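You operate a simulated robot arm through the tools that you are given. There is no shell and no other tool.

You run a simulated two-armed robot. Do the job below in one go: nothing can be reset, and whatever is moved stays where it is left.

Task
Set the gauge stand to zero on the steel sample.
Fine: the display shows 0.00 mm with the lever down on it. Then lever up and the steel sample back on its spot on the mat; the other samples stay.

The check looks at the end state, three seconds after you hand in, the way a careful person would. Anything else that was tipped, shoved, dropped, spilled or broken makes it a failure.

Robot
Two 7-joint arms with fingered hands on one trunk that stands fixed in place. Base frame: the origin is at the foot of the trunk, x ahead of it, y to its left, z up; the work surface is at about z = 0.862. Readings come in m, rad, newtons and seconds.
The left shoulder is at [0.027, 0.125, 1.332], the right one opposite. With the tool pointing down near the work surface each hand reaches from about 0.1 to 0.78 m from the base axis, measured 20 degrees to its own side. Payload 3.6 kg a hand.
The tool frame of a hand sits at the grasp point between the pads (the TCP): z along the fingers, y along the line on which they close. The tips reach 0.034 m beyond it. The gripper opens to 0.116 m; its body begins 0.04 m behind the TCP. The gripper is a hand of 5 fingers: y runs from the thumb to the fingers, the wrist lies at [-0.016, -0.16, -0.164] in the tool frame, and closing takes about 1.5 s.
Orientation is told as [roll, pitch, yaw] about the base's x, y, z axes, in that order, counted from this pose: with the fingers straight down and the wrist toward the robot, the tool's x, y and z point along [0, 1, 0], [1, 0, 0] and [0, 0, -1] of the base frame.

Tools
- The arms move only by the tool step_arm. It takes "left_plan", "right_plan" or both (then of equal length, played together; a hand with none holds still); each is one flat list of numbers, 6 for each row, row after row: the shift along the tool's x, y, z in m, then the turn, a rotation vector about the tool's x, y, z in rad. In form: [tx, ty, tz, wx, wy, wz, tx, ty, tz, wx, wy, wz, ...]. A call has 1 to 20 rows; each row is the pose to reach, as a shift and turn from the pose commanded when the call began, along the tool's axes at that moment. "left_gripper" and "right_gripper" are, for a hand that has rows, the opening, from 0 (shut) to 1 (fully open), set as the call begins (left out, the last holds). A row lasts 0.2 s, in which the tool goes at most 0.05 m and 0.15 rad; a call with a longer step from one row to the next is refused whole, and so is a gripper value outside its range. A pose out of reach is approached as far as the arm can. The call stops where the force on the tool passes 40 N (or 10 N more than at its start, if that is more) or the arm is blocked; 0.2 s more then pass. The fingers move at their own pace (about 0.153 m/s each) and stop on an object; they squeeze with about 30 N. The grip force told is the motor's: it shows also when the fingers shut on nothing. Time passes only in rows, and 0.2 s behind the last, so rows that repeat a pose let the fingers close. The reply holds the time, the measured pose of the TCP, the force on the tool along the base axes, the opening and the grip force, in the units named above and with some noise, with the torque about the TCP (base axes, N m) and any sound that the robot's microphone picked up.
- Cameras (640 x 400 px; columns grow to the right, rows downward): "scene" is now at [0.1144, 0.0354, 1.5159]; the picture's right is [0.43, -0.90, 0.00], its down [-0.40, -0.19, -0.89] and it looks along [0.81, 0.39, -0.45] (base axes); focal length 328 px, centre (320, 200). "left" rides on the left gripper at [-0.069, -0.134, -0.11] in its tool frame; the picture's right is [-0.77, -0.19, 0.61], its down [0.59, -0.58, 0.57] and it looks along [0.25, 0.79, 0.55] (tool axes); focal length 256 px, centre (320, 200). "right" rides on the right gripper at [0.069, -0.134, -0.11] in its tool frame; the picture's right is [-0.77, 0.19, -0.61], its down [-0.59, -0.58, 0.57] and it looks along [-0.25, 0.80, 0.55] (tool axes); focal length 256 px, centre (320, 200). There is no depth. A picture from a camera that has moved, and an enlarged one, comes with that camera's place and axes in the base frame and with its lens. The place of the scene camera against the robot may be out by one fixed shift of up to 0.018 m in any direction.
- grab_frame(camera): a new picture of that camera. No time passes.
- move_column(by): moves the trunk up (or, below 0, down) by that many m; the arms and the scene camera ride with it, the base frame stays. It gives what a move gives, with no picture.
- move_fingers(index, middle, ring, little, thumb_bend, thumb_turn, hand): sets how far each is bent, from 0 (flat) to 1 (curled in); at 0.3 the hand is open as for a grip, at 0.7 the pads meet at the TCP. One left out holds its place. A second passes; each finger stops where it meets its share of the squeeze, and holds until it gets a number again. A gripper value or a shape takes the hand back. It gives what a move gives, with no picture; readings hold the bend of each and the force on index, middle, ring, little, thumb and palm. thumb_turn goes from beside the hand (0) to across from the fingers (1), as for a grip.
- preshape(shape, hand): the hand has 5 fingers and takes this shape, open, in about a second: jaw (thumb against the fingers, like two jaws); tri (thumb and two fingers); tip (a fingertip pinch); poke (one finger out to press); point (the index stretched); flat (the hand flat); cup (the hand cupped); fist (a fist). The gripper value then closes the fingers along that shape, each until it touches; the sizes above hold for jaw. It gives what a move gives, with no picture.
- turn_head(pan, tilt): turns the head with the scene camera to pan (to the left, within 1.501 rad either way) and tilt (down, from -0.506 to 1.204), counted from straight ahead of the robot (the tilt from the chest, where the trunk bows). It gives what a move gives.
- enlarge(camera, box): a new picture of the part [left, top, right, bottom] of that camera's present view, enlarged. No time passes.
- sign_off(): hands the job in; it is judged then, once.

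Nothing tells you positions but the pictures and the camera data. Unless the task says otherwise, let go and move clear before handing in.

The tools are called after ">>>" by a JSON object that holds its "fn" and its "kwargs". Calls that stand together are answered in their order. step_arm: Moves the arms, as the interface text tells. Its arguments: {"type":"object","properties":{"left_plan":{"type":"array","items":{"type":"number"}},"left_gripper":{"type":"number"},"right_plan":{"type":"array","items":{"type":"number"}},"right_gripper":{"type":"number"}},"required":[]} The other tools are called the same way: move_column (by) moves the trunk up or down; preshape (shape, hand) gives the hand a shape; move_fingers (index, middle, ring, little, thumb_bend, thumb_turn, hand) moves the fingers one by one; turn_head (pan, tilt) turns the head that bears the scene camera; grab_frame (camera) takes a picture; enlarge (camera, box) takes an enlarged picture of a part of a camera's view; sign_off () hands the job in.

At the start:

```text
clock: 0.0
left_ee_pos: [0.3355, 0.4275, 1.3445]
left_orientation: [0.001, 0.0, 0.001]
left_ft_force: [-0.1, 0.3, -0.6]
left_moment: [0.02, 0.01, 0.0]
left_gripper_width: 0.116
left_grip_force: 0.0
left_shape: jaw
left_bend: [0.3, 0.3, 0.3, 0.3, 0.3, 0.97]
left_finger forces: [0.1, 0.0, 0.0, 0.0, 0.0, 0.0]
right_ee_pos: [0.5266, 0.0636, 1.3839]
right_orientation: [0.0, 0.002, 0.003]
right_ft_force: [-0.2, -0.3, 0.0]
right_moment: [-0.01, 0.0, 0.03]
right_gripper_width: 0.1159
right_grip_force: 0.0
right_shape: jaw
right_bend: [0.3, 0.3, 0.3, 0.3, 0.3, 0.97]
right_finger forces: [0.0, 0.0, 0.0, 0.0, 0.1, 0.1]
trunk travel left (down, up): [-0.525, 0.237]
head pan, tilt (commanded): [0.447, 0.463]
```

scene: 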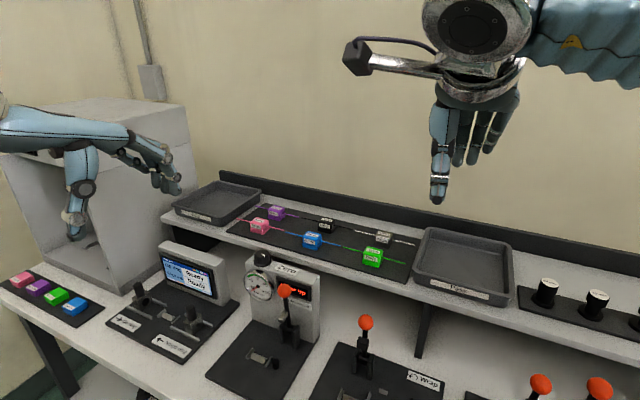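
right: 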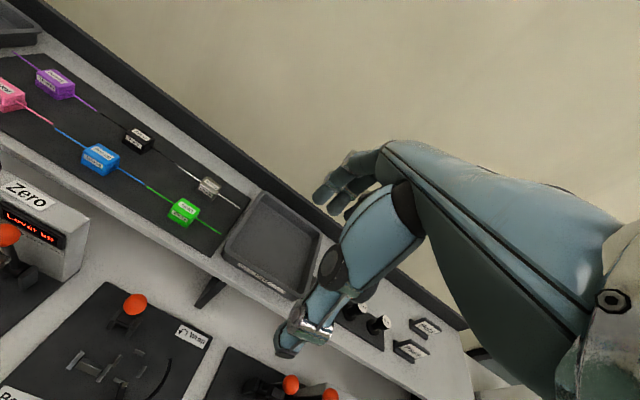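
left: 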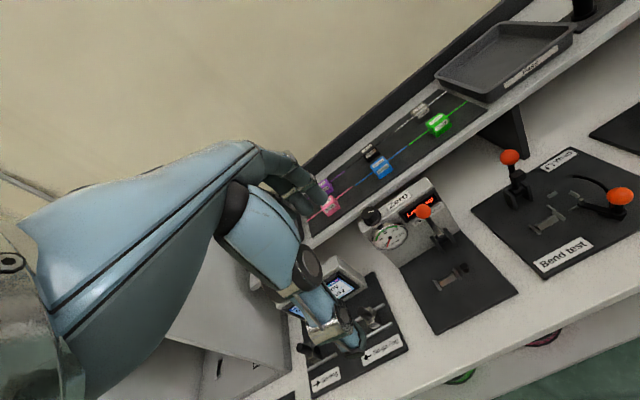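

I see a bench with several stations; the gauge stand (Zero label, dial, red display, orange-knobbed lever) is in the middle, and the samples sit on a mat on the raised shelf behind. I'll take enlarged pictures first to read labels.

>>> {"fn": "enlarge", "kwargs": {"camera": "scene", "box": [200, 230, 360, 400]}}

>>> {"fn": "enlarge", "kwargs": {"camera": "scene", "box": [220, 180, 430, 300]}}

>>> {"fn": "enlarge", "kwargs": {"camera": "right", "box": [0, 40, 260, 260]}}

>>> {"fn": "enlarge", "kwargs": {"camera": "left", "box": [300, 80, 540, 340]}}

```text
2.35 times, centred on (280, 315) of scene
camera zoom: at [0.1144, 0.0354, 1.5159], right [0.43, -0.9, 0.0], down [-0.4, -0.19, -0.89], along [0.81, 0.39, -0.45], focal length 772 px, centre (414, -71)
```

zoom: 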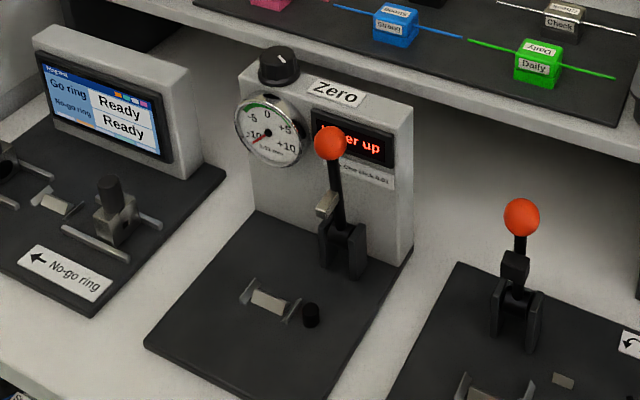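

```text
3.05 times, centred on (325, 240) of scene
camera zoom: at [0.1144, 0.0354, 1.5159], right [0.43, -0.9, 0.0], down [-0.4, -0.19, -0.89], along [0.81, 0.39, -0.45], focal length 1001 px, centre (305, 78)
```

zoom: 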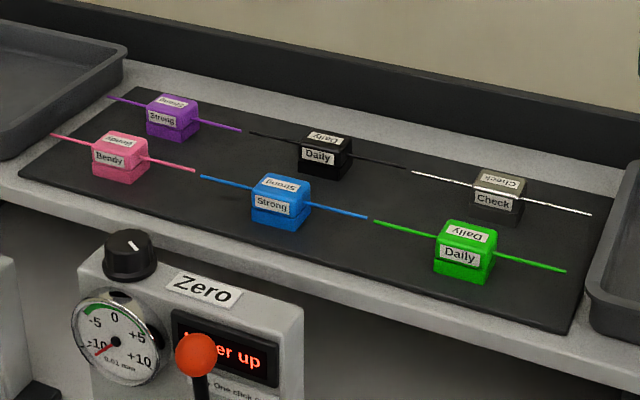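

```text
1.82 times, centred on (130, 150) of right
camera zoom: at [0.3922, 0.1347, 1.4951], right [0.19, -0.77, 0.61], down [-0.58, -0.59, -0.56], along [0.79, -0.25, -0.55], focal length 465 px, centre (666, 291)
```

zoom: 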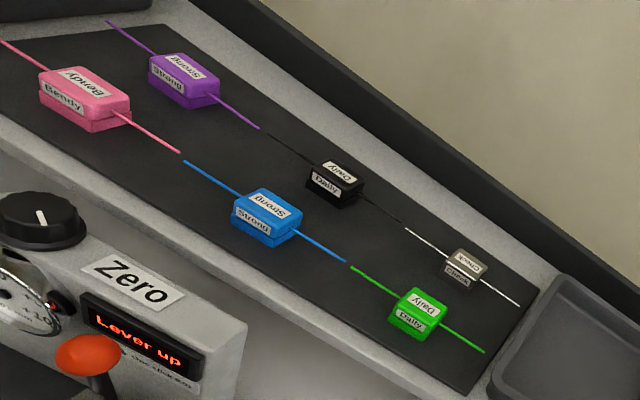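

```text
1.54 times, centred on (420, 210) of left
camera zoom: at [0.201, 0.3567, 1.4544], right [-0.19, -0.77, -0.61], down [-0.58, 0.59, -0.57], along [0.79, 0.25, -0.55], focal length 394 px, centre (166, 185)
```

zoom: 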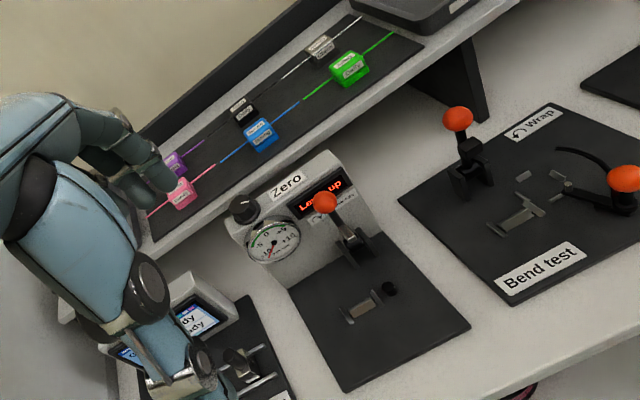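

The steel sample is likely the silver-wire "Check" block at the right back of the mat. Zooming further into the gauge stand to read its text.

>>> {"fn": "enlarge", "kwargs": {"camera": "scene", "box": [240, 245, 320, 295]}}

>>> {"fn": "enlarge", "kwargs": {"camera": "scene", "box": [235, 320, 315, 390]}}

>>> {"fn": "enlarge", "kwargs": {"camera": "scene", "box": [350, 220, 430, 270]}}

>>> {"fn": "enlarge", "kwargs": {"camera": "left", "box": [350, 180, 480, 300]}}

```text
8.00 times, centred on (280, 270) of scene
camera zoom: at [0.1144, 0.0354, 1.5159], right [0.43, -0.9, 0.0], down [-0.4, -0.19, -0.89], along [0.81, 0.39, -0.45], focal length 2627 px, centre (640, -360)
```

zoom: 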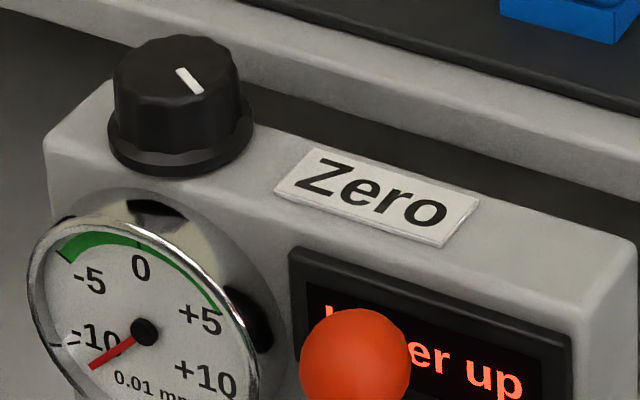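

```text
5.71 times, centred on (275, 355) of scene
camera zoom: at [0.1144, 0.0354, 1.5159], right [0.43, -0.9, 0.0], down [-0.4, -0.19, -0.89], along [0.81, 0.39, -0.45], focal length 1876 px, centre (577, -686)
```

zoom: 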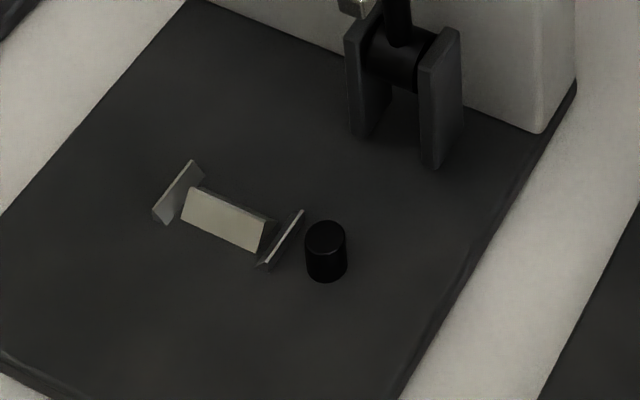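

```text
8.00 times, centred on (390, 245) of scene
camera zoom: at [0.1144, 0.0354, 1.5159], right [0.43, -0.9, 0.0], down [-0.4, -0.19, -0.89], along [0.81, 0.39, -0.45], focal length 2627 px, centre (-240, -160)
```

zoom: 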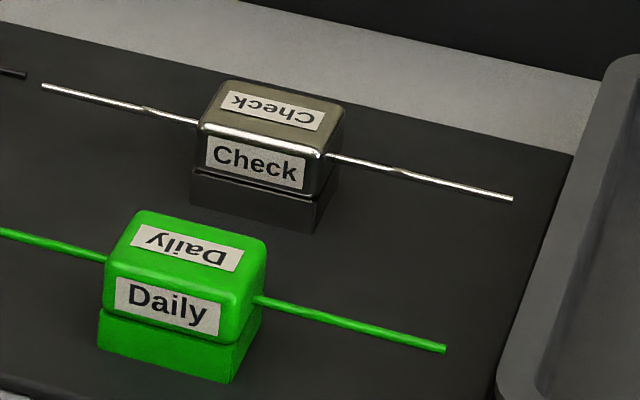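

```text
3.33 times, centred on (415, 240) of left
camera zoom: at [0.201, 0.3567, 1.4544], right [-0.19, -0.77, -0.61], down [-0.58, 0.59, -0.57], along [0.79, 0.25, -0.55], focal length 853 px, centre (3, 67)
```

zoom: 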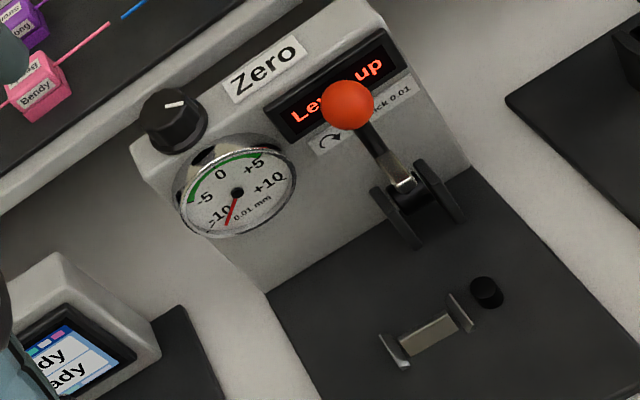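

The gauge stand looks to be around x≈0.49, y≈0.37, with a wire anvil between two V guides. The Check sample is at about [0.79, 0.19, 1.07] on the shelf, its wire along y. I'll park the right arm clear and bring the left camera closer to the stand.

>>> {"fn": "step_arm", "kwargs": {"left_plan": [-0.0167, -0.005, 0.0417, 0, 0, 0, -0.0333, -0.01, 0.0833, 0, 0, 0, -0.05, -0.015, 0.125, 0, 0, 0, -0.0667, -0.02, 0.1667, 0, 0, 0, -0.0833, -0.025, 0.2083, 0, 0, 0, -0.1, -0.03, 0.25, 0, 0, 0], "right_plan": [-0.0417, -0.0167, 0, 0, 0, 0, -0.0833, -0.0333, 0, 0, 0, 0, -0.125, -0.05, 0, 0, 0, 0, -0.1667, -0.0667, 0, 0, 0, 0, -0.2083, -0.0833, 0, 0, 0, 0, -0.25, -0.1, 0, 0, 0, 0]}}

```text
clock: 1.4
left_ee_pos: [0.3226, 0.3609, 1.1476]
left_orientation: [-0.002, -0.003, -0.003]
left_ft_force: [-0.3, 0.2, 0.3]
left_moment: [-0.01, -0.03, 0.01]
left_gripper_width: 0.1158
left_grip_force: 0.0
left_shape: jaw
left_bend: [0.3, 0.3, 0.3, 0.3, 0.3, 0.97]
left_finger forces: [0.0, 0.0, 0.0, 0.0, 0.0, 0.1]
left hand out of reach, approached as far as the arm can: row 4, 5, 6
right_ee_pos: [0.4252, -0.188, 1.3834]
right_orientation: [0.001, 0.001, 0.002]
right_ft_force: [0.8, -0.6, -0.3]
right_moment: [0.01, -0.01, 0.0]
right_gripper_width: 0.1158
right_grip_force: 0.0
right_shape: jaw
right_bend: [0.3, 0.3, 0.3, 0.3, 0.3, 0.97]
right_finger forces: [0.1, 0.0, 0.1, 0.0, 0.0, 0.0]
trunk travel left (down, up): [-0.525, 0.237]
head pan, tilt (commanded): [0.447, 0.463]
```

The left hand got near its inner reach limit at [0.32, 0.36, 1.15]. I'll look from here.

>>> {"fn": "grab_frame", "kwargs": {"camera": "left"}}

>>> {"fn": "grab_frame", "kwargs": {"camera": "scene"}}

```text
taken
camera left: at [0.1874, 0.2911, 1.2579], right [-0.19, -0.77, -0.61], down [-0.58, 0.59, -0.57], along [0.8, 0.25, -0.55], focal length 256 px, centre (320, 200)
```

left: 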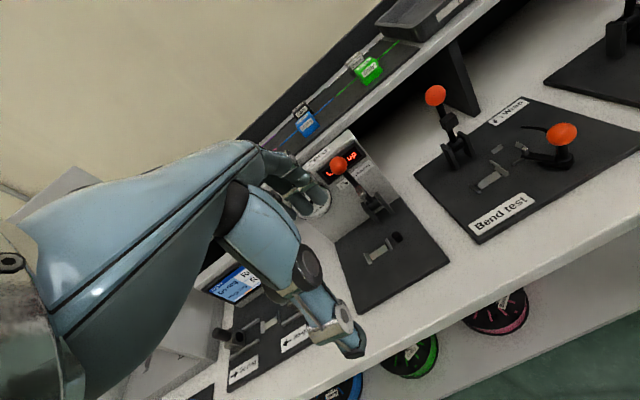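

```text
taken
camera scene: at [0.1133, 0.0328, 1.516], right [0.43, -0.9, 0.0], down [-0.4, -0.19, -0.9], along [0.81, 0.39, -0.45], focal length 328 px, centre (320, 200)
```

scene: 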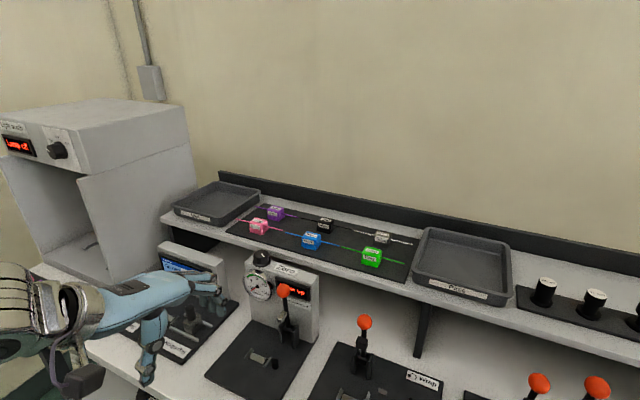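

Zoom is optically sharp, so I'll enlarge from this left viewpoint for measuring the stand.

>>> {"fn": "enlarge", "kwargs": {"camera": "left", "box": [350, 200, 460, 290]}}

>>> {"fn": "enlarge", "kwargs": {"camera": "left", "box": [310, 130, 410, 220]}}

>>> {"fn": "enlarge", "kwargs": {"camera": "scene", "box": [200, 240, 340, 400]}}

```text
4.44 times, centred on (405, 245) of left
camera zoom: at [0.1874, 0.2911, 1.2579], right [-0.19, -0.77, -0.61], down [-0.58, 0.59, -0.57], along [0.8, 0.25, -0.55], focal length 1138 px, centre (-58, 0)
```

zoom: 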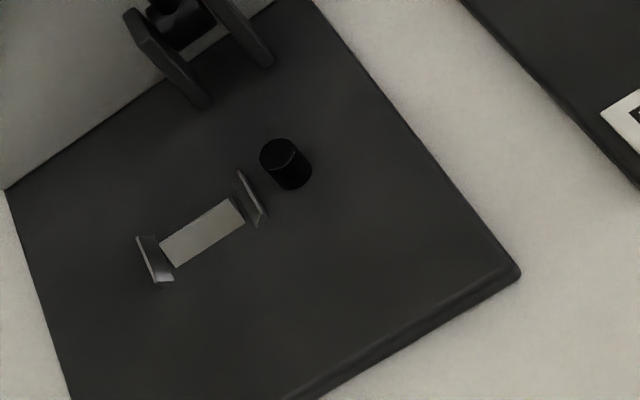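

```text
4.44 times, centred on (360, 175) of left
camera zoom: at [0.1874, 0.2911, 1.2579], right [-0.19, -0.77, -0.61], down [-0.58, 0.59, -0.57], along [0.8, 0.25, -0.55], focal length 1138 px, centre (142, 311)
```

zoom: 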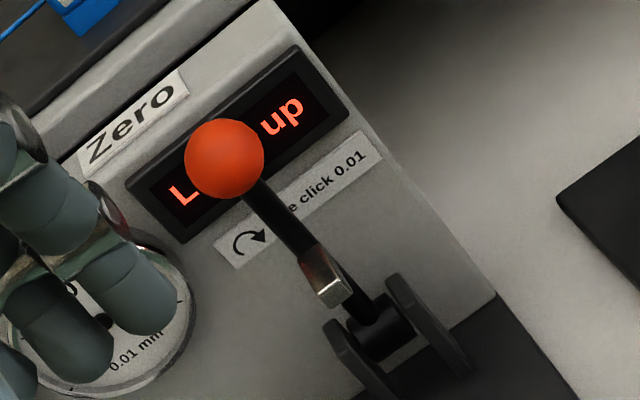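

```text
2.50 times, centred on (270, 320) of scene
camera zoom: at [0.1133, 0.0328, 1.516], right [0.43, -0.9, 0.0], down [-0.4, -0.19, -0.9], along [0.81, 0.39, -0.45], focal length 821 px, centre (445, -100)
```

zoom: 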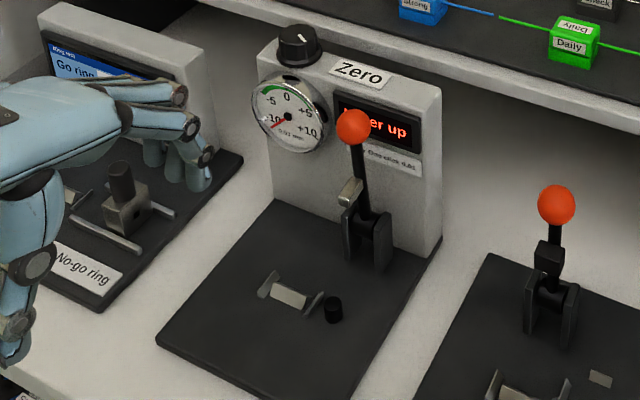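

The stand's V guides lie along y at about [0.49, 0.385], with a black peg at y≈0.338. I'll zoom harder on the V guides, the Check sample, and the lever to judge heights.

>>> {"fn": "enlarge", "kwargs": {"camera": "left", "box": [365, 222, 415, 272]}}

>>> {"fn": "enlarge", "kwargs": {"camera": "scene", "box": [240, 340, 290, 380]}}

>>> {"fn": "enlarge", "kwargs": {"camera": "scene", "box": [355, 222, 415, 260]}}

>>> {"fn": "enlarge", "kwargs": {"camera": "right", "box": [0, 0, 320, 200]}}

>>> {"fn": "enlarge", "kwargs": {"camera": "scene", "box": [255, 275, 315, 350]}}

```text
8.00 times, centred on (390, 247) of left
camera zoom: at [0.1874, 0.2911, 1.2579], right [-0.19, -0.77, -0.61], down [-0.58, 0.59, -0.57], along [0.8, 0.25, -0.55], focal length 2048 px, centre (-240, -176)
```

zoom: 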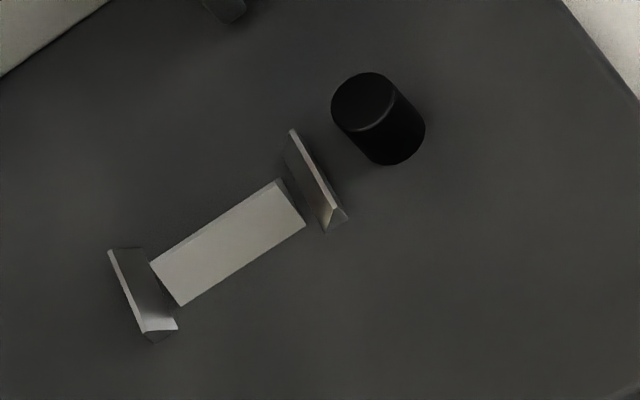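

```text
10.00 times, centred on (265, 360) of scene
camera zoom: at [0.1133, 0.0328, 1.516], right [0.43, -0.9, 0.0], down [-0.4, -0.19, -0.9], along [0.81, 0.39, -0.45], focal length 3283 px, centre (870, -1400)
```

zoom: 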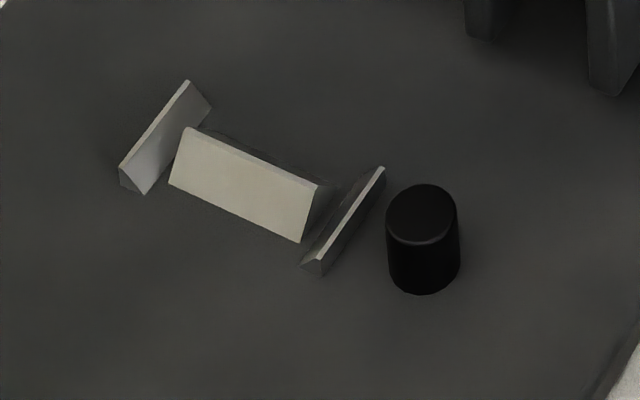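

```text
10.53 times, centred on (385, 241) of scene
camera zoom: at [0.1133, 0.0328, 1.516], right [0.43, -0.9, 0.0], down [-0.4, -0.19, -0.9], along [0.81, 0.39, -0.45], focal length 3456 px, centre (-364, -232)
```

zoom: 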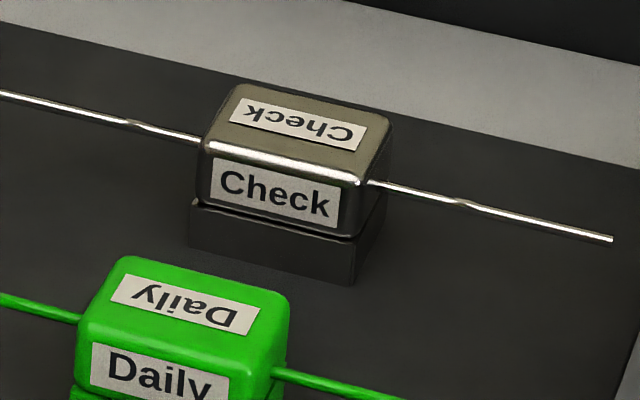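

```text
2.00 times, centred on (160, 100) of right
camera zoom: at [0.2902, -0.1191, 1.4958], right [0.19, -0.77, 0.61], down [-0.58, -0.59, -0.57], along [0.8, -0.25, -0.55], focal length 512 px, centre (640, 400)
```

zoom: 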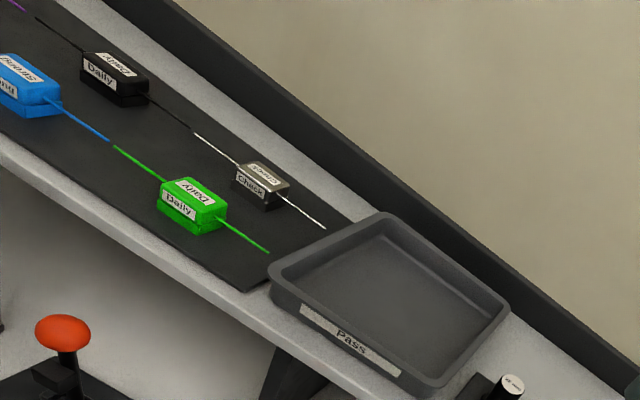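

```text
5.33 times, centred on (285, 312) of scene
camera zoom: at [0.1133, 0.0328, 1.516], right [0.43, -0.9, 0.0], down [-0.4, -0.19, -0.9], along [0.81, 0.39, -0.45], focal length 1751 px, centre (507, -400)
```

zoom: 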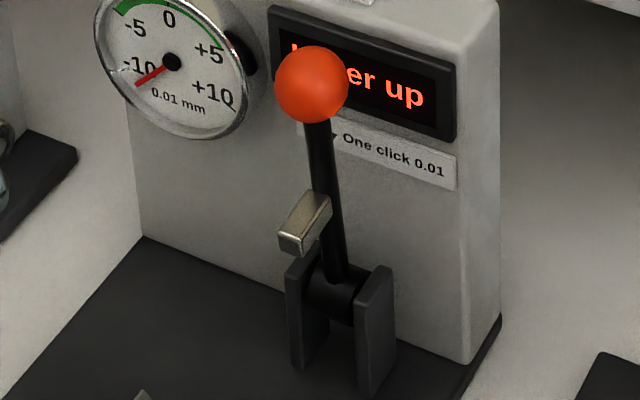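

The peg at y≈0.338 lines up with the lever plane, so it's the anvil for the wire, and the ridge with flared end pieces at y≈0.385 is the cradle for the sample block. I'll look harder at the blocks' undersides and ends.

>>> {"fn": "enlarge", "kwargs": {"camera": "scene", "box": [372, 228, 396, 252]}}

>>> {"fn": "enlarge", "kwargs": {"camera": "right", "box": [105, 70, 165, 115]}}

>>> {"fn": "enlarge", "kwargs": {"camera": "right", "box": [70, 80, 130, 125]}}

>>> {"fn": "enlarge", "kwargs": {"camera": "scene", "box": [355, 240, 390, 270]}}

>>> {"fn": "enlarge", "kwargs": {"camera": "left", "box": [345, 45, 395, 90]}}

```text
16.00 times, centred on (384, 240) of scene
camera zoom: at [0.1133, 0.0328, 1.516], right [0.43, -0.9, 0.0], down [-0.4, -0.19, -0.9], along [0.81, 0.39, -0.45], focal length 5253 px, centre (-704, -440)
```

zoom: 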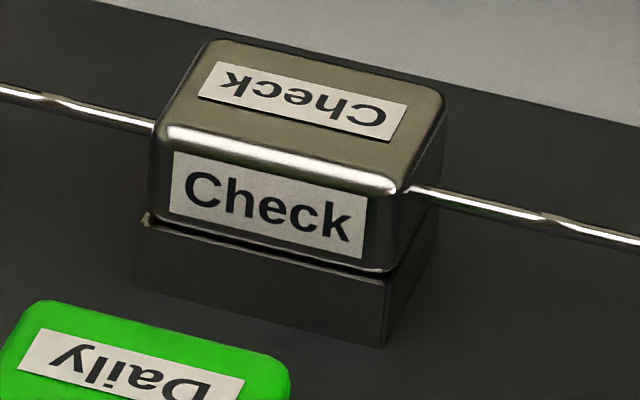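

```text
8.89 times, centred on (135, 92) of right
camera zoom: at [0.2902, -0.1191, 1.4958], right [0.19, -0.77, 0.61], down [-0.58, -0.59, -0.57], along [0.8, -0.25, -0.55], focal length 2276 px, centre (1964, 1156)
```

zoom: 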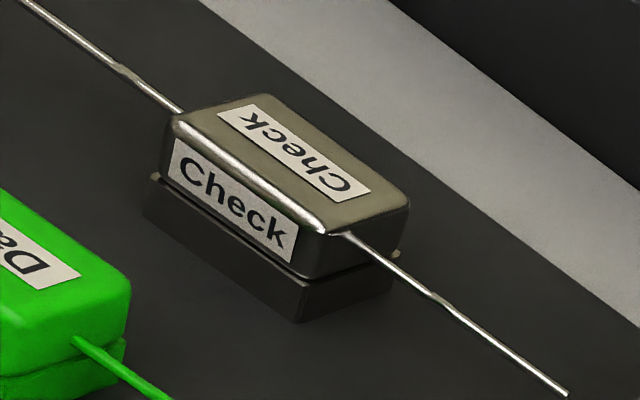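

```text
8.89 times, centred on (100, 102) of right
camera zoom: at [0.2902, -0.1191, 1.4958], right [0.19, -0.77, 0.61], down [-0.58, -0.59, -0.57], along [0.8, -0.25, -0.55], focal length 2276 px, centre (2276, 1067)
```

zoom: 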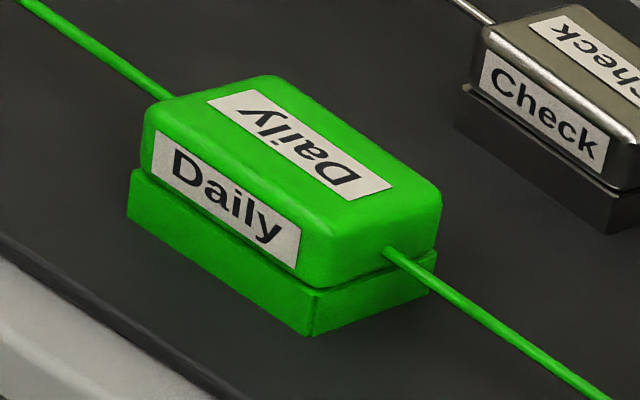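

```text
13.33 times, centred on (372, 255) of scene
camera zoom: at [0.1133, 0.0328, 1.516], right [0.43, -0.9, 0.0], down [-0.4, -0.19, -0.9], along [0.81, 0.39, -0.45], focal length 4378 px, centre (-380, -533)
```

zoom: 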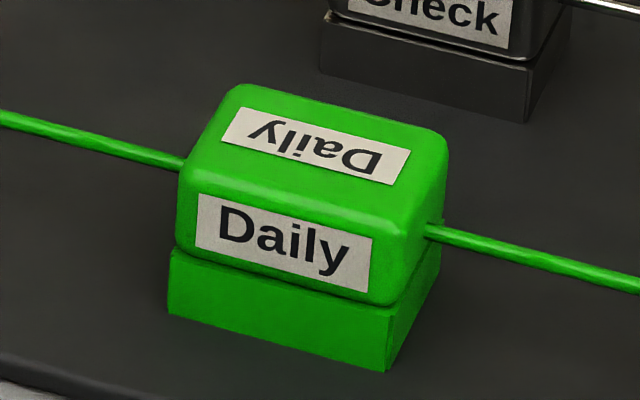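

```text
8.89 times, centred on (370, 68) of left
camera zoom: at [0.1874, 0.2911, 1.2579], right [-0.19, -0.77, -0.61], down [-0.58, 0.59, -0.57], along [0.8, 0.25, -0.55], focal length 2276 px, centre (-124, 1378)
```

zoom: 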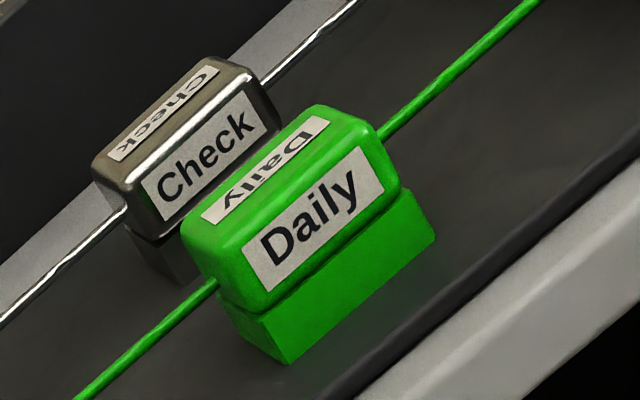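

The block has a rounded upper body and a squarer base under it; I need to know whether the base is part of the sample. Zooming on the end faces for a groove or seam.

>>> {"fn": "enlarge", "kwargs": {"camera": "scene", "box": [382, 254, 392, 270]}}

>>> {"fn": "enlarge", "kwargs": {"camera": "right", "box": [96, 100, 116, 120]}}

>>> {"fn": "enlarge", "kwargs": {"camera": "left", "box": [355, 68, 375, 90]}}

>>> {"fn": "enlarge", "kwargs": {"camera": "scene", "box": [385, 236, 397, 252]}}

```text
16.00 times, centred on (387, 262) of scene
camera zoom: at [0.1133, 0.0328, 1.516], right [0.43, -0.9, 0.0], down [-0.4, -0.19, -0.9], along [0.81, 0.39, -0.45], focal length 5253 px, centre (-752, -792)
```

zoom: 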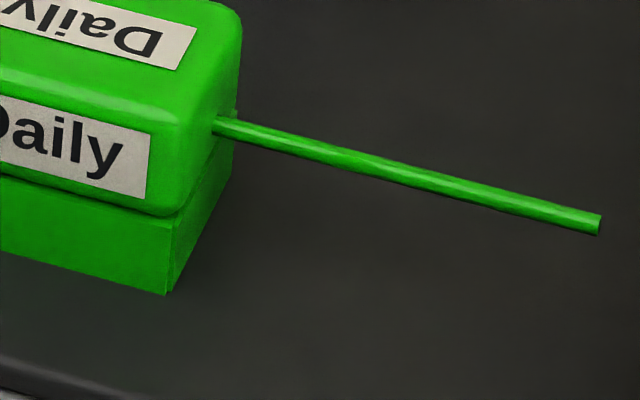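

```text
16.00 times, centred on (106, 110) of right
camera zoom: at [0.2902, -0.1191, 1.4958], right [0.19, -0.77, 0.61], down [-0.58, -0.59, -0.57], along [0.8, -0.25, -0.55], focal length 4096 px, centre (3744, 1640)
```

zoom: 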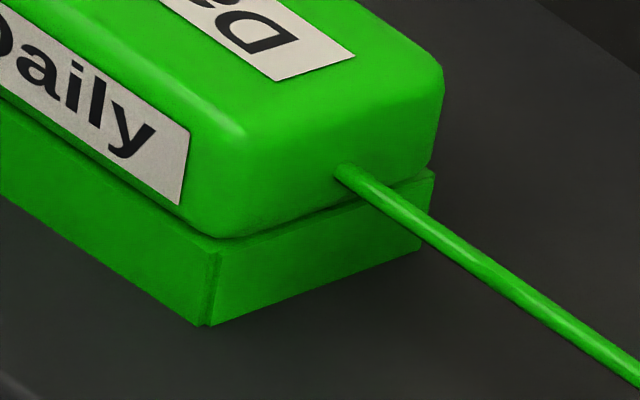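

```text
16.00 times, centred on (365, 79) of left
camera zoom: at [0.1874, 0.2911, 1.2579], right [-0.19, -0.77, -0.61], down [-0.58, 0.59, -0.57], along [0.8, 0.25, -0.55], focal length 4096 px, centre (-400, 2136)
```

zoom: 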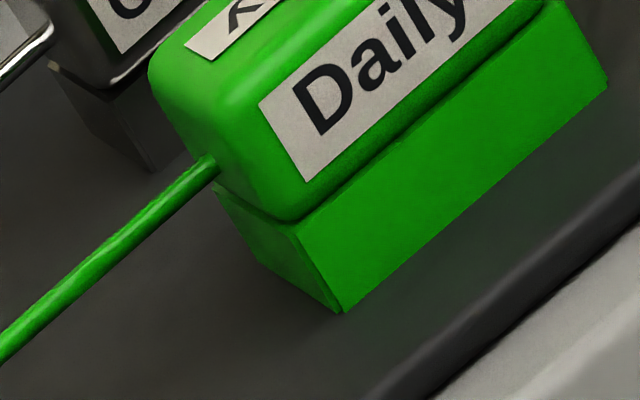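

```text
16.00 times, centred on (391, 244) of scene
camera zoom: at [0.1133, 0.0328, 1.516], right [0.43, -0.9, 0.0], down [-0.4, -0.19, -0.9], along [0.81, 0.39, -0.45], focal length 5253 px, centre (-816, -504)
```

zoom: 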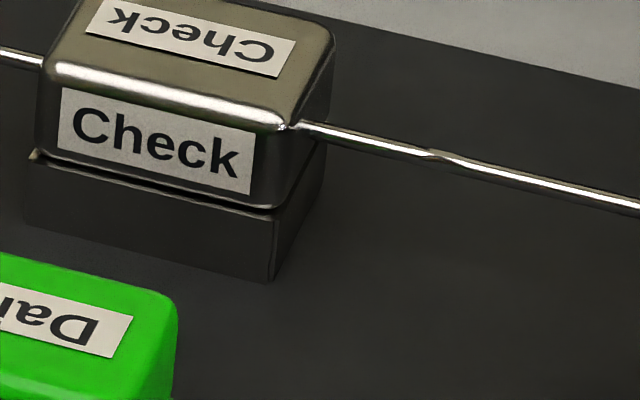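

The sample looks like a handle with a hollow skirt that drops over the stand's ridge, with its wire lying over the black anvil peg. Next I raise the left hand into view and try the three-finger shape to see its geometry.

>>> {"fn": "step_arm", "kwargs": {"left_plan": [0, 0.025, -0.0333, 0, 0, 0, 0, 0.05, -0.0667, 0, 0, 0, 0, 0.075, -0.1, 0, 0, 0, 0, 0.1, -0.1333, 0, 0, 0, 0, 0.125, -0.1667, 0, 0, 0, 0, 0.15, -0.2, 0, 0, 0]}}

>>> {"fn": "preshape", "kwargs": {"hand": "left", "shape": "tri"}}

>>> {"fn": "grab_frame", "kwargs": {"camera": "scene"}}

>>> {"fn": "grab_frame", "kwargs": {"camera": "left"}}

```text
clock: 2.8
left_ee_pos: [0.4708, 0.3626, 1.3458]
left_orientation: [0.001, 0.0, -0.001]
left_ft_force: [-0.6, 0.2, 0.3]
left_moment: [0.0, 0.03, 0.03]
left_gripper_width: 0.1161
left_grip_force: 0.1
left_shape: jaw
left_bend: [0.3, 0.3, 0.3, 0.3, 0.3, 0.97]
left_finger forces: [0.0, 0.1, 0.1, 0.0, 0.0, 0.1]
right_ee_pos: [0.4276, -0.1871, 1.3834]
right_orientation: [0.002, 0.002, -0.001]
right_ft_force: [0.0, 0.0, 0.3]
right_moment: [0.01, -0.01, 0.01]
right_gripper_width: 0.1161
right_grip_force: 0.1
right_shape: jaw
right_bend: [0.3, 0.3, 0.3, 0.3, 0.3, 0.97]
right_finger forces: [0.0, 0.1, 0.1, 0.0, 0.1, 0.0]
trunk travel left (down, up): [-0.525, 0.237]
head pan, tilt (commanded): [0.447, 0.463]
```

```text
clock: 3.7
left_ee_pos: [0.4696, 0.3649, 1.3439]
left_orientation: [0.001, 0.0, 0.001]
left_ft_force: [-0.7, 0.2, 0.6]
left_moment: [-0.01, 0.01, 0.01]
left_gripper_width: 0.1159
left_grip_force: 0.0
left_shape: tri
left_bend: [0.3, 0.3, 0.98, 0.98, 0.3, 0.97]
left_finger forces: [0.0, 0.0, 0.0, 0.0, 0.0, 0.0]
right_ee_pos: [0.4259, -0.1876, 1.3836]
right_orientation: [0.0, 0.001, 0.003]
right_ft_force: [0.2, 0.6, 0.2]
right_moment: [-0.01, -0.01, 0.0]
right_gripper_width: 0.116
right_grip_force: 0.0
right_shape: jaw
right_bend: [0.3, 0.3, 0.3, 0.3, 0.3, 0.97]
right_finger forces: [0.1, 0.0, 0.0, 0.0, 0.1, 0.0]
trunk travel left (down, up): [-0.525, 0.237]
head pan, tilt (commanded): [0.447, 0.463]
```

```text
taken
camera scene: at [0.1145, 0.0348, 1.5159], right [0.43, -0.9, 0.0], down [-0.4, -0.19, -0.89], along [0.81, 0.39, -0.45], focal length 328 px, centre (320, 200)
```

scene: 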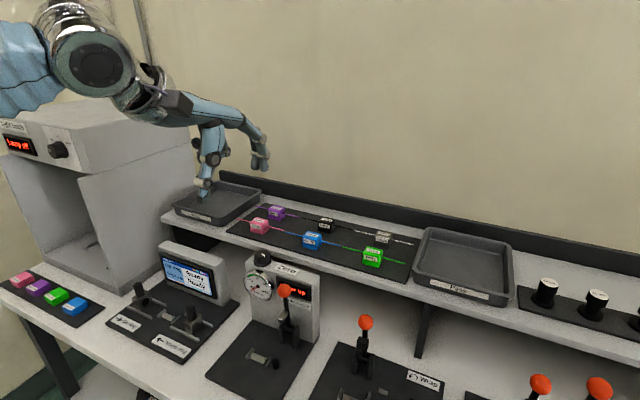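

```text
taken
camera left: at [0.3356, 0.2944, 1.4548], right [-0.19, -0.77, -0.61], down [-0.58, 0.59, -0.57], along [0.79, 0.25, -0.55], focal length 256 px, centre (320, 200)
```

left: 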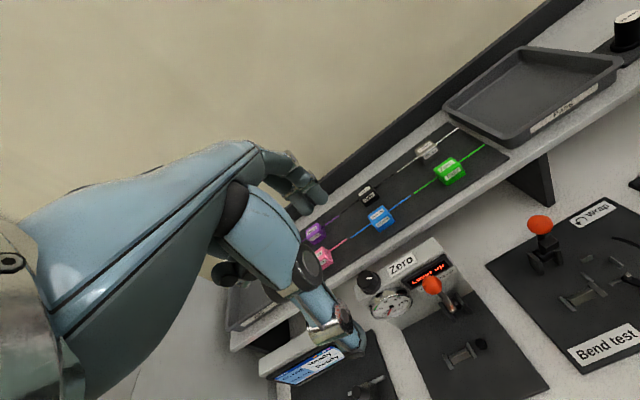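

Zooming on the left hand's three-finger shape in the scene view.

>>> {"fn": "enlarge", "kwargs": {"camera": "scene", "box": [120, 60, 290, 210]}}

>>> {"fn": "enlarge", "kwargs": {"camera": "left", "box": [220, 130, 380, 370]}}

>>> {"fn": "enlarge", "kwargs": {"camera": "left", "box": [430, 240, 530, 390]}}

>>> {"fn": "enlarge", "kwargs": {"camera": "left", "box": [280, 100, 520, 280]}}

```text
2.67 times, centred on (205, 135) of scene
camera zoom: at [0.1145, 0.0348, 1.5159], right [0.43, -0.9, 0.0], down [-0.4, -0.19, -0.89], along [0.81, 0.39, -0.45], focal length 876 px, centre (627, 373)
```

zoom: 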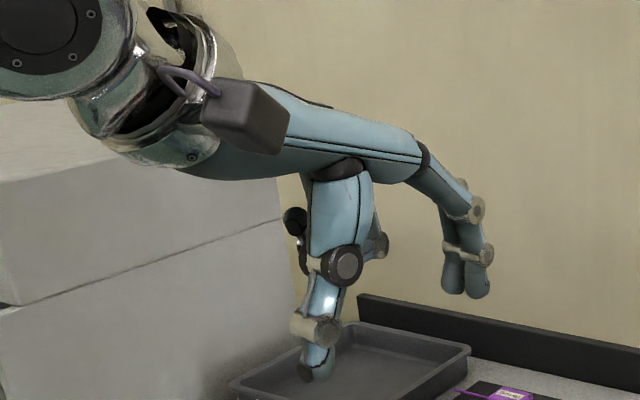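

```text
1.67 times, centred on (300, 250) of left
camera zoom: at [0.3356, 0.2944, 1.4548], right [-0.19, -0.77, -0.61], down [-0.58, 0.59, -0.57], along [0.79, 0.25, -0.55], focal length 427 px, centre (353, 117)
```

zoom: 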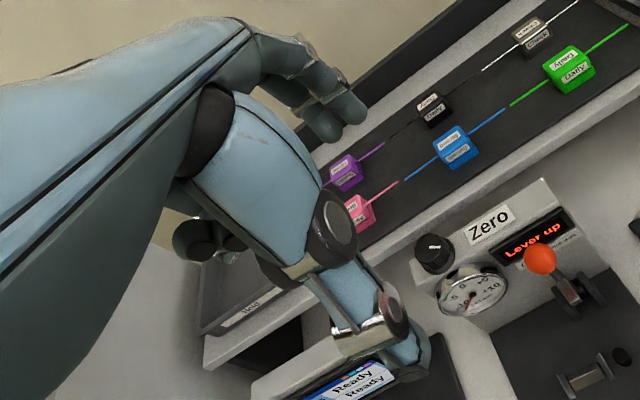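

```text
2.67 times, centred on (480, 315) of left
camera zoom: at [0.3356, 0.2944, 1.4548], right [-0.19, -0.77, -0.61], down [-0.58, 0.59, -0.57], along [0.79, 0.25, -0.55], focal length 683 px, centre (-107, -107)
```

zoom: 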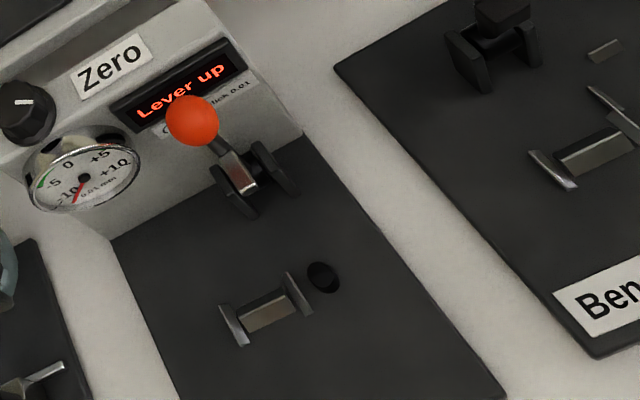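

```text
2.22 times, centred on (400, 190) of left
camera zoom: at [0.3356, 0.2944, 1.4548], right [-0.19, -0.77, -0.61], down [-0.58, 0.59, -0.57], along [0.79, 0.25, -0.55], focal length 569 px, centre (142, 222)
```

zoom: 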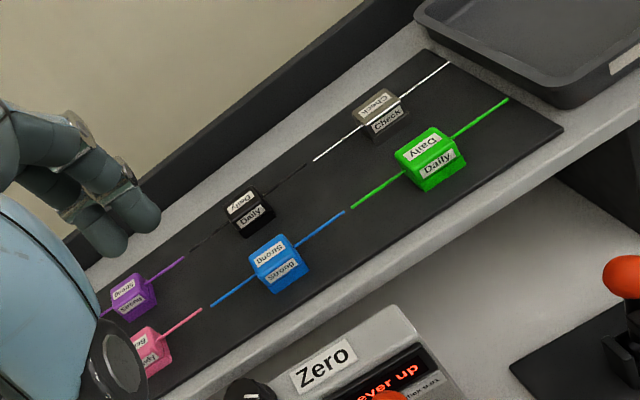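

The hand geometry is clear: thumb tip about 0.058 m toward me, index and middle tips 0.058 m away. Now I take precise views of the Check sample from this position.

>>> {"fn": "enlarge", "kwargs": {"camera": "left", "box": [392, 120, 464, 168]}}

>>> {"fn": "enlarge", "kwargs": {"camera": "right", "box": [90, 60, 170, 120]}}

>>> {"fn": "enlarge", "kwargs": {"camera": "left", "box": [440, 335, 500, 380]}}

>>> {"fn": "enlarge", "kwargs": {"camera": "left", "box": [355, 245, 475, 325]}}

```text
8.33 times, centred on (428, 144) of left
camera zoom: at [0.3356, 0.2944, 1.4548], right [-0.19, -0.77, -0.61], down [-0.58, 0.59, -0.57], along [0.79, 0.25, -0.55], focal length 2133 px, centre (-580, 667)
```

zoom: 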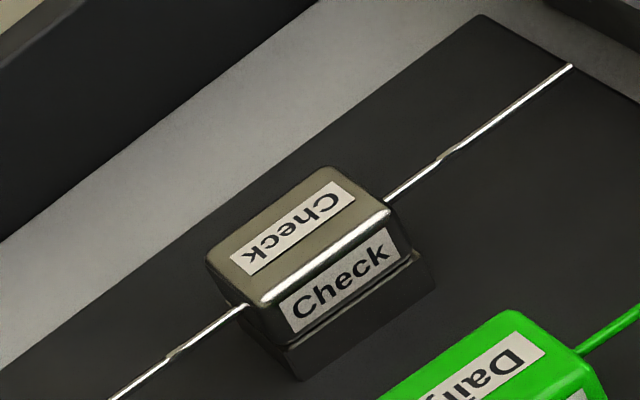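

```text
6.67 times, centred on (130, 90) of right
camera zoom: at [0.292, -0.1167, 1.4959], right [0.19, -0.77, 0.61], down [-0.58, -0.59, -0.57], along [0.79, -0.25, -0.55], focal length 1707 px, centre (1587, 933)
```

zoom: 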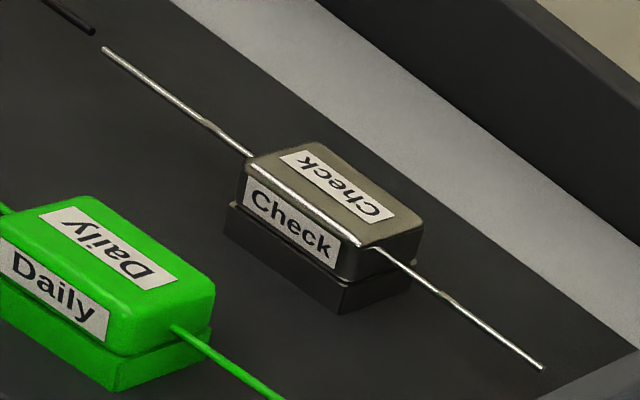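

```text
8.89 times, centred on (470, 358) of left
camera zoom: at [0.3356, 0.2944, 1.4548], right [-0.19, -0.77, -0.61], down [-0.58, 0.59, -0.57], along [0.79, 0.25, -0.55], focal length 2276 px, centre (-1013, -1200)
```

zoom: 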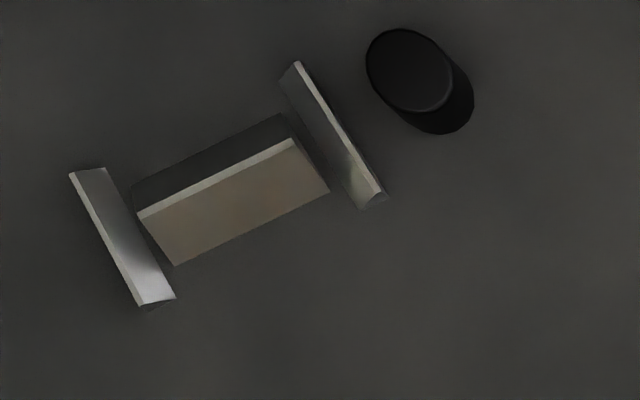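

```text
5.00 times, centred on (415, 285) of left
camera zoom: at [0.3356, 0.2944, 1.4548], right [-0.19, -0.77, -0.61], down [-0.58, 0.59, -0.57], along [0.79, 0.25, -0.55], focal length 1280 px, centre (-155, -225)
```

zoom: 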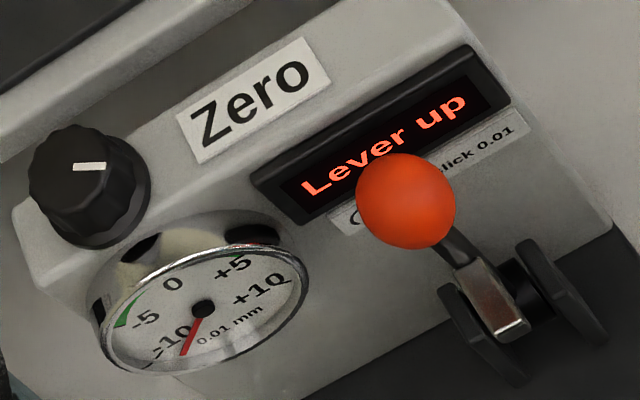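

The Check sample's wire centre triangulates to about [0.78, 0.193, 1.081]. I'll move the left hand to hover above it, half closed so the thumb clears the green block in front.

>>> {"fn": "step_arm", "kwargs": {"left_plan": [-0.0205, 0.0388, 0.0156, 0, 0, 0, -0.041, 0.0775, 0.0312, 0, 0, 0, -0.0615, 0.1163, 0.0469, 0, 0, 0, -0.082, 0.155, 0.0625, 0, 0, 0, -0.1025, 0.1938, 0.0781, 0, 0, 0, -0.123, 0.2325, 0.0938, 0, 0, 0, -0.1435, 0.2713, 0.1094, 0, 0, 0, -0.164, 0.31, 0.125, 0, 0, 0], "left_gripper": 0.6}}

>>> {"fn": "grab_frame", "kwargs": {"camera": "scene"}}

>>> {"fn": "grab_frame", "kwargs": {"camera": "left"}}

>>> {"fn": "grab_frame", "kwargs": {"camera": "right"}}

```text
clock: 5.5
left_ee_pos: [0.6392, 0.2551, 1.2609]
left_orientation: [0.0, 0.0, 0.001]
left_ft_force: [0.5, 0.8, 0.2]
left_moment: [0.03, 0.0, -0.02]
left_gripper_width: 0.0699
left_grip_force: 0.1
left_shape: tri
left_bend: [0.41, 0.41, 0.98, 0.98, 0.59, 0.99]
left_finger forces: [0.1, 0.1, 0.1, 0.0, 0.0, 0.0]
left hand out of reach, approached as far as the arm can: row 5, 6, 7, 8
right_ee_pos: [0.4267, -0.186, 1.3837]
right_orientation: [0.0, 0.0, 0.002]
right_ft_force: [-0.5, -0.4, 0.2]
right_moment: [0.0, 0.0, 0.02]
right_gripper_width: 0.1157
right_grip_force: 0.0
right_shape: jaw
right_bend: [0.3, 0.3, 0.3, 0.3, 0.3, 0.97]
right_finger forces: [0.0, 0.0, 0.1, 0.0, 0.0, 0.1]
trunk travel left (down, up): [-0.525, 0.237]
head pan, tilt (commanded): [0.447, 0.463]
```

```text
taken
camera scene: at [0.1141, 0.0347, 1.5159], right [0.43, -0.9, 0.0], down [-0.4, -0.19, -0.89], along [0.81, 0.39, -0.45], focal length 328 px, centre (320, 200)
```

scene: 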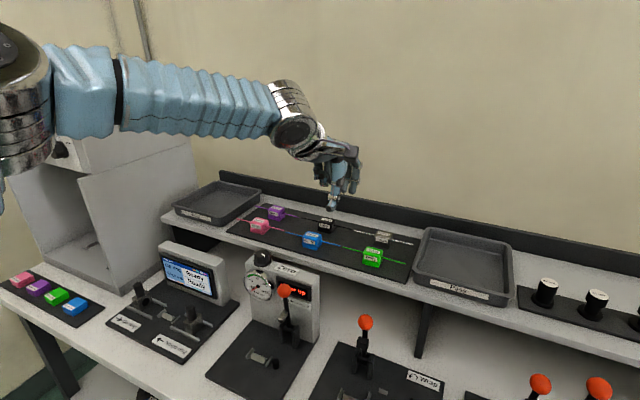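

```text
taken
camera left: at [0.5054, 0.1851, 1.3715], right [-0.19, -0.77, -0.61], down [-0.58, 0.59, -0.57], along [0.8, 0.25, -0.55], focal length 256 px, centre (320, 200)
```

left: 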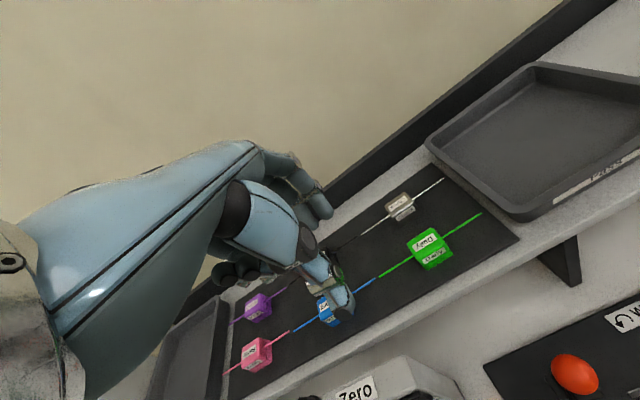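

```text
taken
camera right: at [0.2916, -0.1169, 1.496], right [0.19, -0.77, 0.61], down [-0.58, -0.59, -0.57], along [0.8, -0.25, -0.55], focal length 256 px, centre (320, 200)
```

right: 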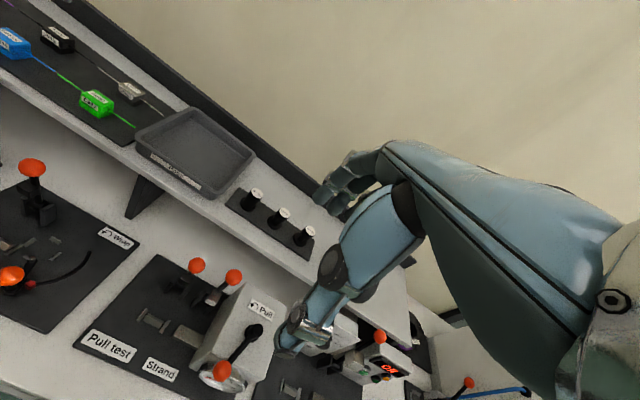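

The arm hit a limit because the hand was high relative to the shoulder. I'll lower first, then go forward toward the hover point.

>>> {"fn": "step_arm", "kwargs": {"left_plan": [0, 0, 0.04, 0, 0, 0, 0, 0, 0.08, 0, 0, 0, -0.0135, 0.035, 0.08, 0, 0, 0, -0.027, 0.07, 0.08, 0, 0, 0, -0.0405, 0.105, 0.08, 0, 0, 0, -0.055, 0.141, 0.08, 0, 0, 0]}}

```text
clock: 6.9
left_ee_pos: [0.6341, 0.2584, 1.2331]
left_orientation: [0.001, 0.0, 0.001]
left_ft_force: [-0.2, -0.8, 0.0]
left_moment: [-0.02, 0.0, 0.01]
left_gripper_width: 0.0697
left_grip_force: 0.1
left_shape: tri
left_bend: [0.41, 0.41, 0.98, 0.98, 0.59, 0.99]
left_finger forces: [0.0, 0.0, 0.0, 0.0, 0.0, 0.0]
left hand out of reach, approached as far as the arm can: row 1, 2, 3, 4, 5, 6
right_ee_pos: [0.4264, -0.1867, 1.3841]
right_orientation: [0.002, -0.001, 0.002]
right_ft_force: [0.0, 0.3, 0.1]
right_moment: [0.0, -0.05, 0.03]
right_gripper_width: 0.116
right_grip_force: 0.1
right_shape: jaw
right_bend: [0.3, 0.3, 0.3, 0.3, 0.3, 0.97]
right_finger forces: [0.0, 0.0, 0.0, 0.0, 0.0, 0.0]
trunk travel left (down, up): [-0.525, 0.237]
head pan, tilt (commanded): [0.447, 0.463]
```

The local arm posture is limiting. Raising the trunk puts the shelf lower relative to the shoulders, so I'll go up 0.2 m and retry.

>>> {"fn": "move_column", "kwargs": {"by": 0.2}}

>>> {"fn": "step_arm", "kwargs": {"left_plan": [0, 0, 0.04, 0, 0, 0, 0, 0, 0.08, 0, 0, 0, 0, 0, 0.12, 0, 0, 0, 0, 0, 0.16, 0, 0, 0, 0, 0, 0.2, 0, 0, 0, 0, 0, 0.24, 0, 0, 0]}}

```text
clock: 9.1
left_ee_pos: [0.6314, 0.2635, 1.4439]
left_orientation: [0.0, -0.02, 0.0]
left_ft_force: [-1.0, -0.2, 0.4]
left_moment: [0.01, -0.02, 0.01]
left_gripper_width: 0.07
left_grip_force: 0.0
left_shape: tri
left_bend: [0.41, 0.41, 0.98, 0.98, 0.59, 0.99]
left_finger forces: [0.0, 0.0, 0.0, 0.0, 0.0, 0.1]
right_ee_pos: [0.4266, -0.1851, 1.5832]
right_orientation: [0.0, 0.002, 0.001]
right_ft_force: [0.6, 0.5, 0.0]
right_moment: [0.01, 0.02, 0.01]
right_gripper_width: 0.1159
right_grip_force: 0.1
right_shape: jaw
right_bend: [0.3, 0.3, 0.3, 0.3, 0.3, 0.97]
right_finger forces: [0.1, 0.0, 0.1, 0.0, 0.0, 0.1]
trunk travel left (down, up): [-0.725, 0.037]
head pan, tilt (commanded): [0.447, 0.463]
```

```text
clock: 10.5
left_ee_pos: [0.5535, 0.2932, 1.3041]
left_orientation: [0.0, -0.019, -0.002]
left_ft_force: [-0.4, 0.4, -0.3]
left_moment: [0.0, -0.01, -0.02]
left_gripper_width: 0.0699
left_grip_force: 0.1
left_shape: tri
left_bend: [0.41, 0.41, 0.98, 0.98, 0.59, 0.99]
left_finger forces: [0.0, 0.0, 0.0, 0.1, 0.1, 0.0]
left hand out of reach, approached as far as the arm can: row 1, 2, 3, 4, 5, 6
right_ee_pos: [0.4274, -0.1849, 1.583]
right_orientation: [0.0, 0.001, 0.003]
right_ft_force: [-0.3, 0.6, -0.2]
right_moment: [0.05, 0.0, 0.01]
right_gripper_width: 0.1157
right_grip_force: 0.1
right_shape: jaw
right_bend: [0.3, 0.3, 0.3, 0.3, 0.3, 0.97]
right_finger forces: [0.0, 0.0, 0.0, 0.0, 0.0, 0.0]
trunk travel left (down, up): [-0.725, 0.037]
head pan, tilt (commanded): [0.447, 0.463]
```

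The limit behaves like wrist extension: lower shoulders relative to the hand should help. I'll raise the left hand, then lower the trunk 0.3 m.

>>> {"fn": "step_arm", "kwargs": {"left_plan": [0, 0, -0.04, 0, 0, 0, 0, 0, -0.08, 0, 0, 0, 0, 0, -0.12, 0, 0, 0, 0, 0, -0.16, 0, 0, 0, 0, 0, -0.2, 0, 0, 0]}}

```text
clock: 11.7
left_ee_pos: [0.5502, 0.2951, 1.5028]
left_orientation: [0.0, -0.019, 0.0]
left_ft_force: [0.6, 0.1, 0.2]
left_moment: [-0.01, 0.0, 0.0]
left_gripper_width: 0.0698
left_grip_force: 0.0
left_shape: tri
left_bend: [0.41, 0.41, 0.98, 0.98, 0.59, 0.99]
left_finger forces: [0.0, 0.1, 0.1, 0.1, 0.1, 0.0]
right_ee_pos: [0.4265, -0.1832, 1.5842]
right_orientation: [0.0, 0.0, 0.002]
right_ft_force: [0.3, -0.2, 1.0]
right_moment: [-0.02, -0.01, 0.05]
right_gripper_width: 0.116
right_grip_force: 0.0
right_shape: jaw
right_bend: [0.3, 0.3, 0.3, 0.3, 0.3, 0.97]
right_finger forces: [0.0, 0.0, 0.1, 0.1, 0.0, 0.0]
trunk travel left (down, up): [-0.725, 0.037]
head pan, tilt (commanded): [0.447, 0.463]
```

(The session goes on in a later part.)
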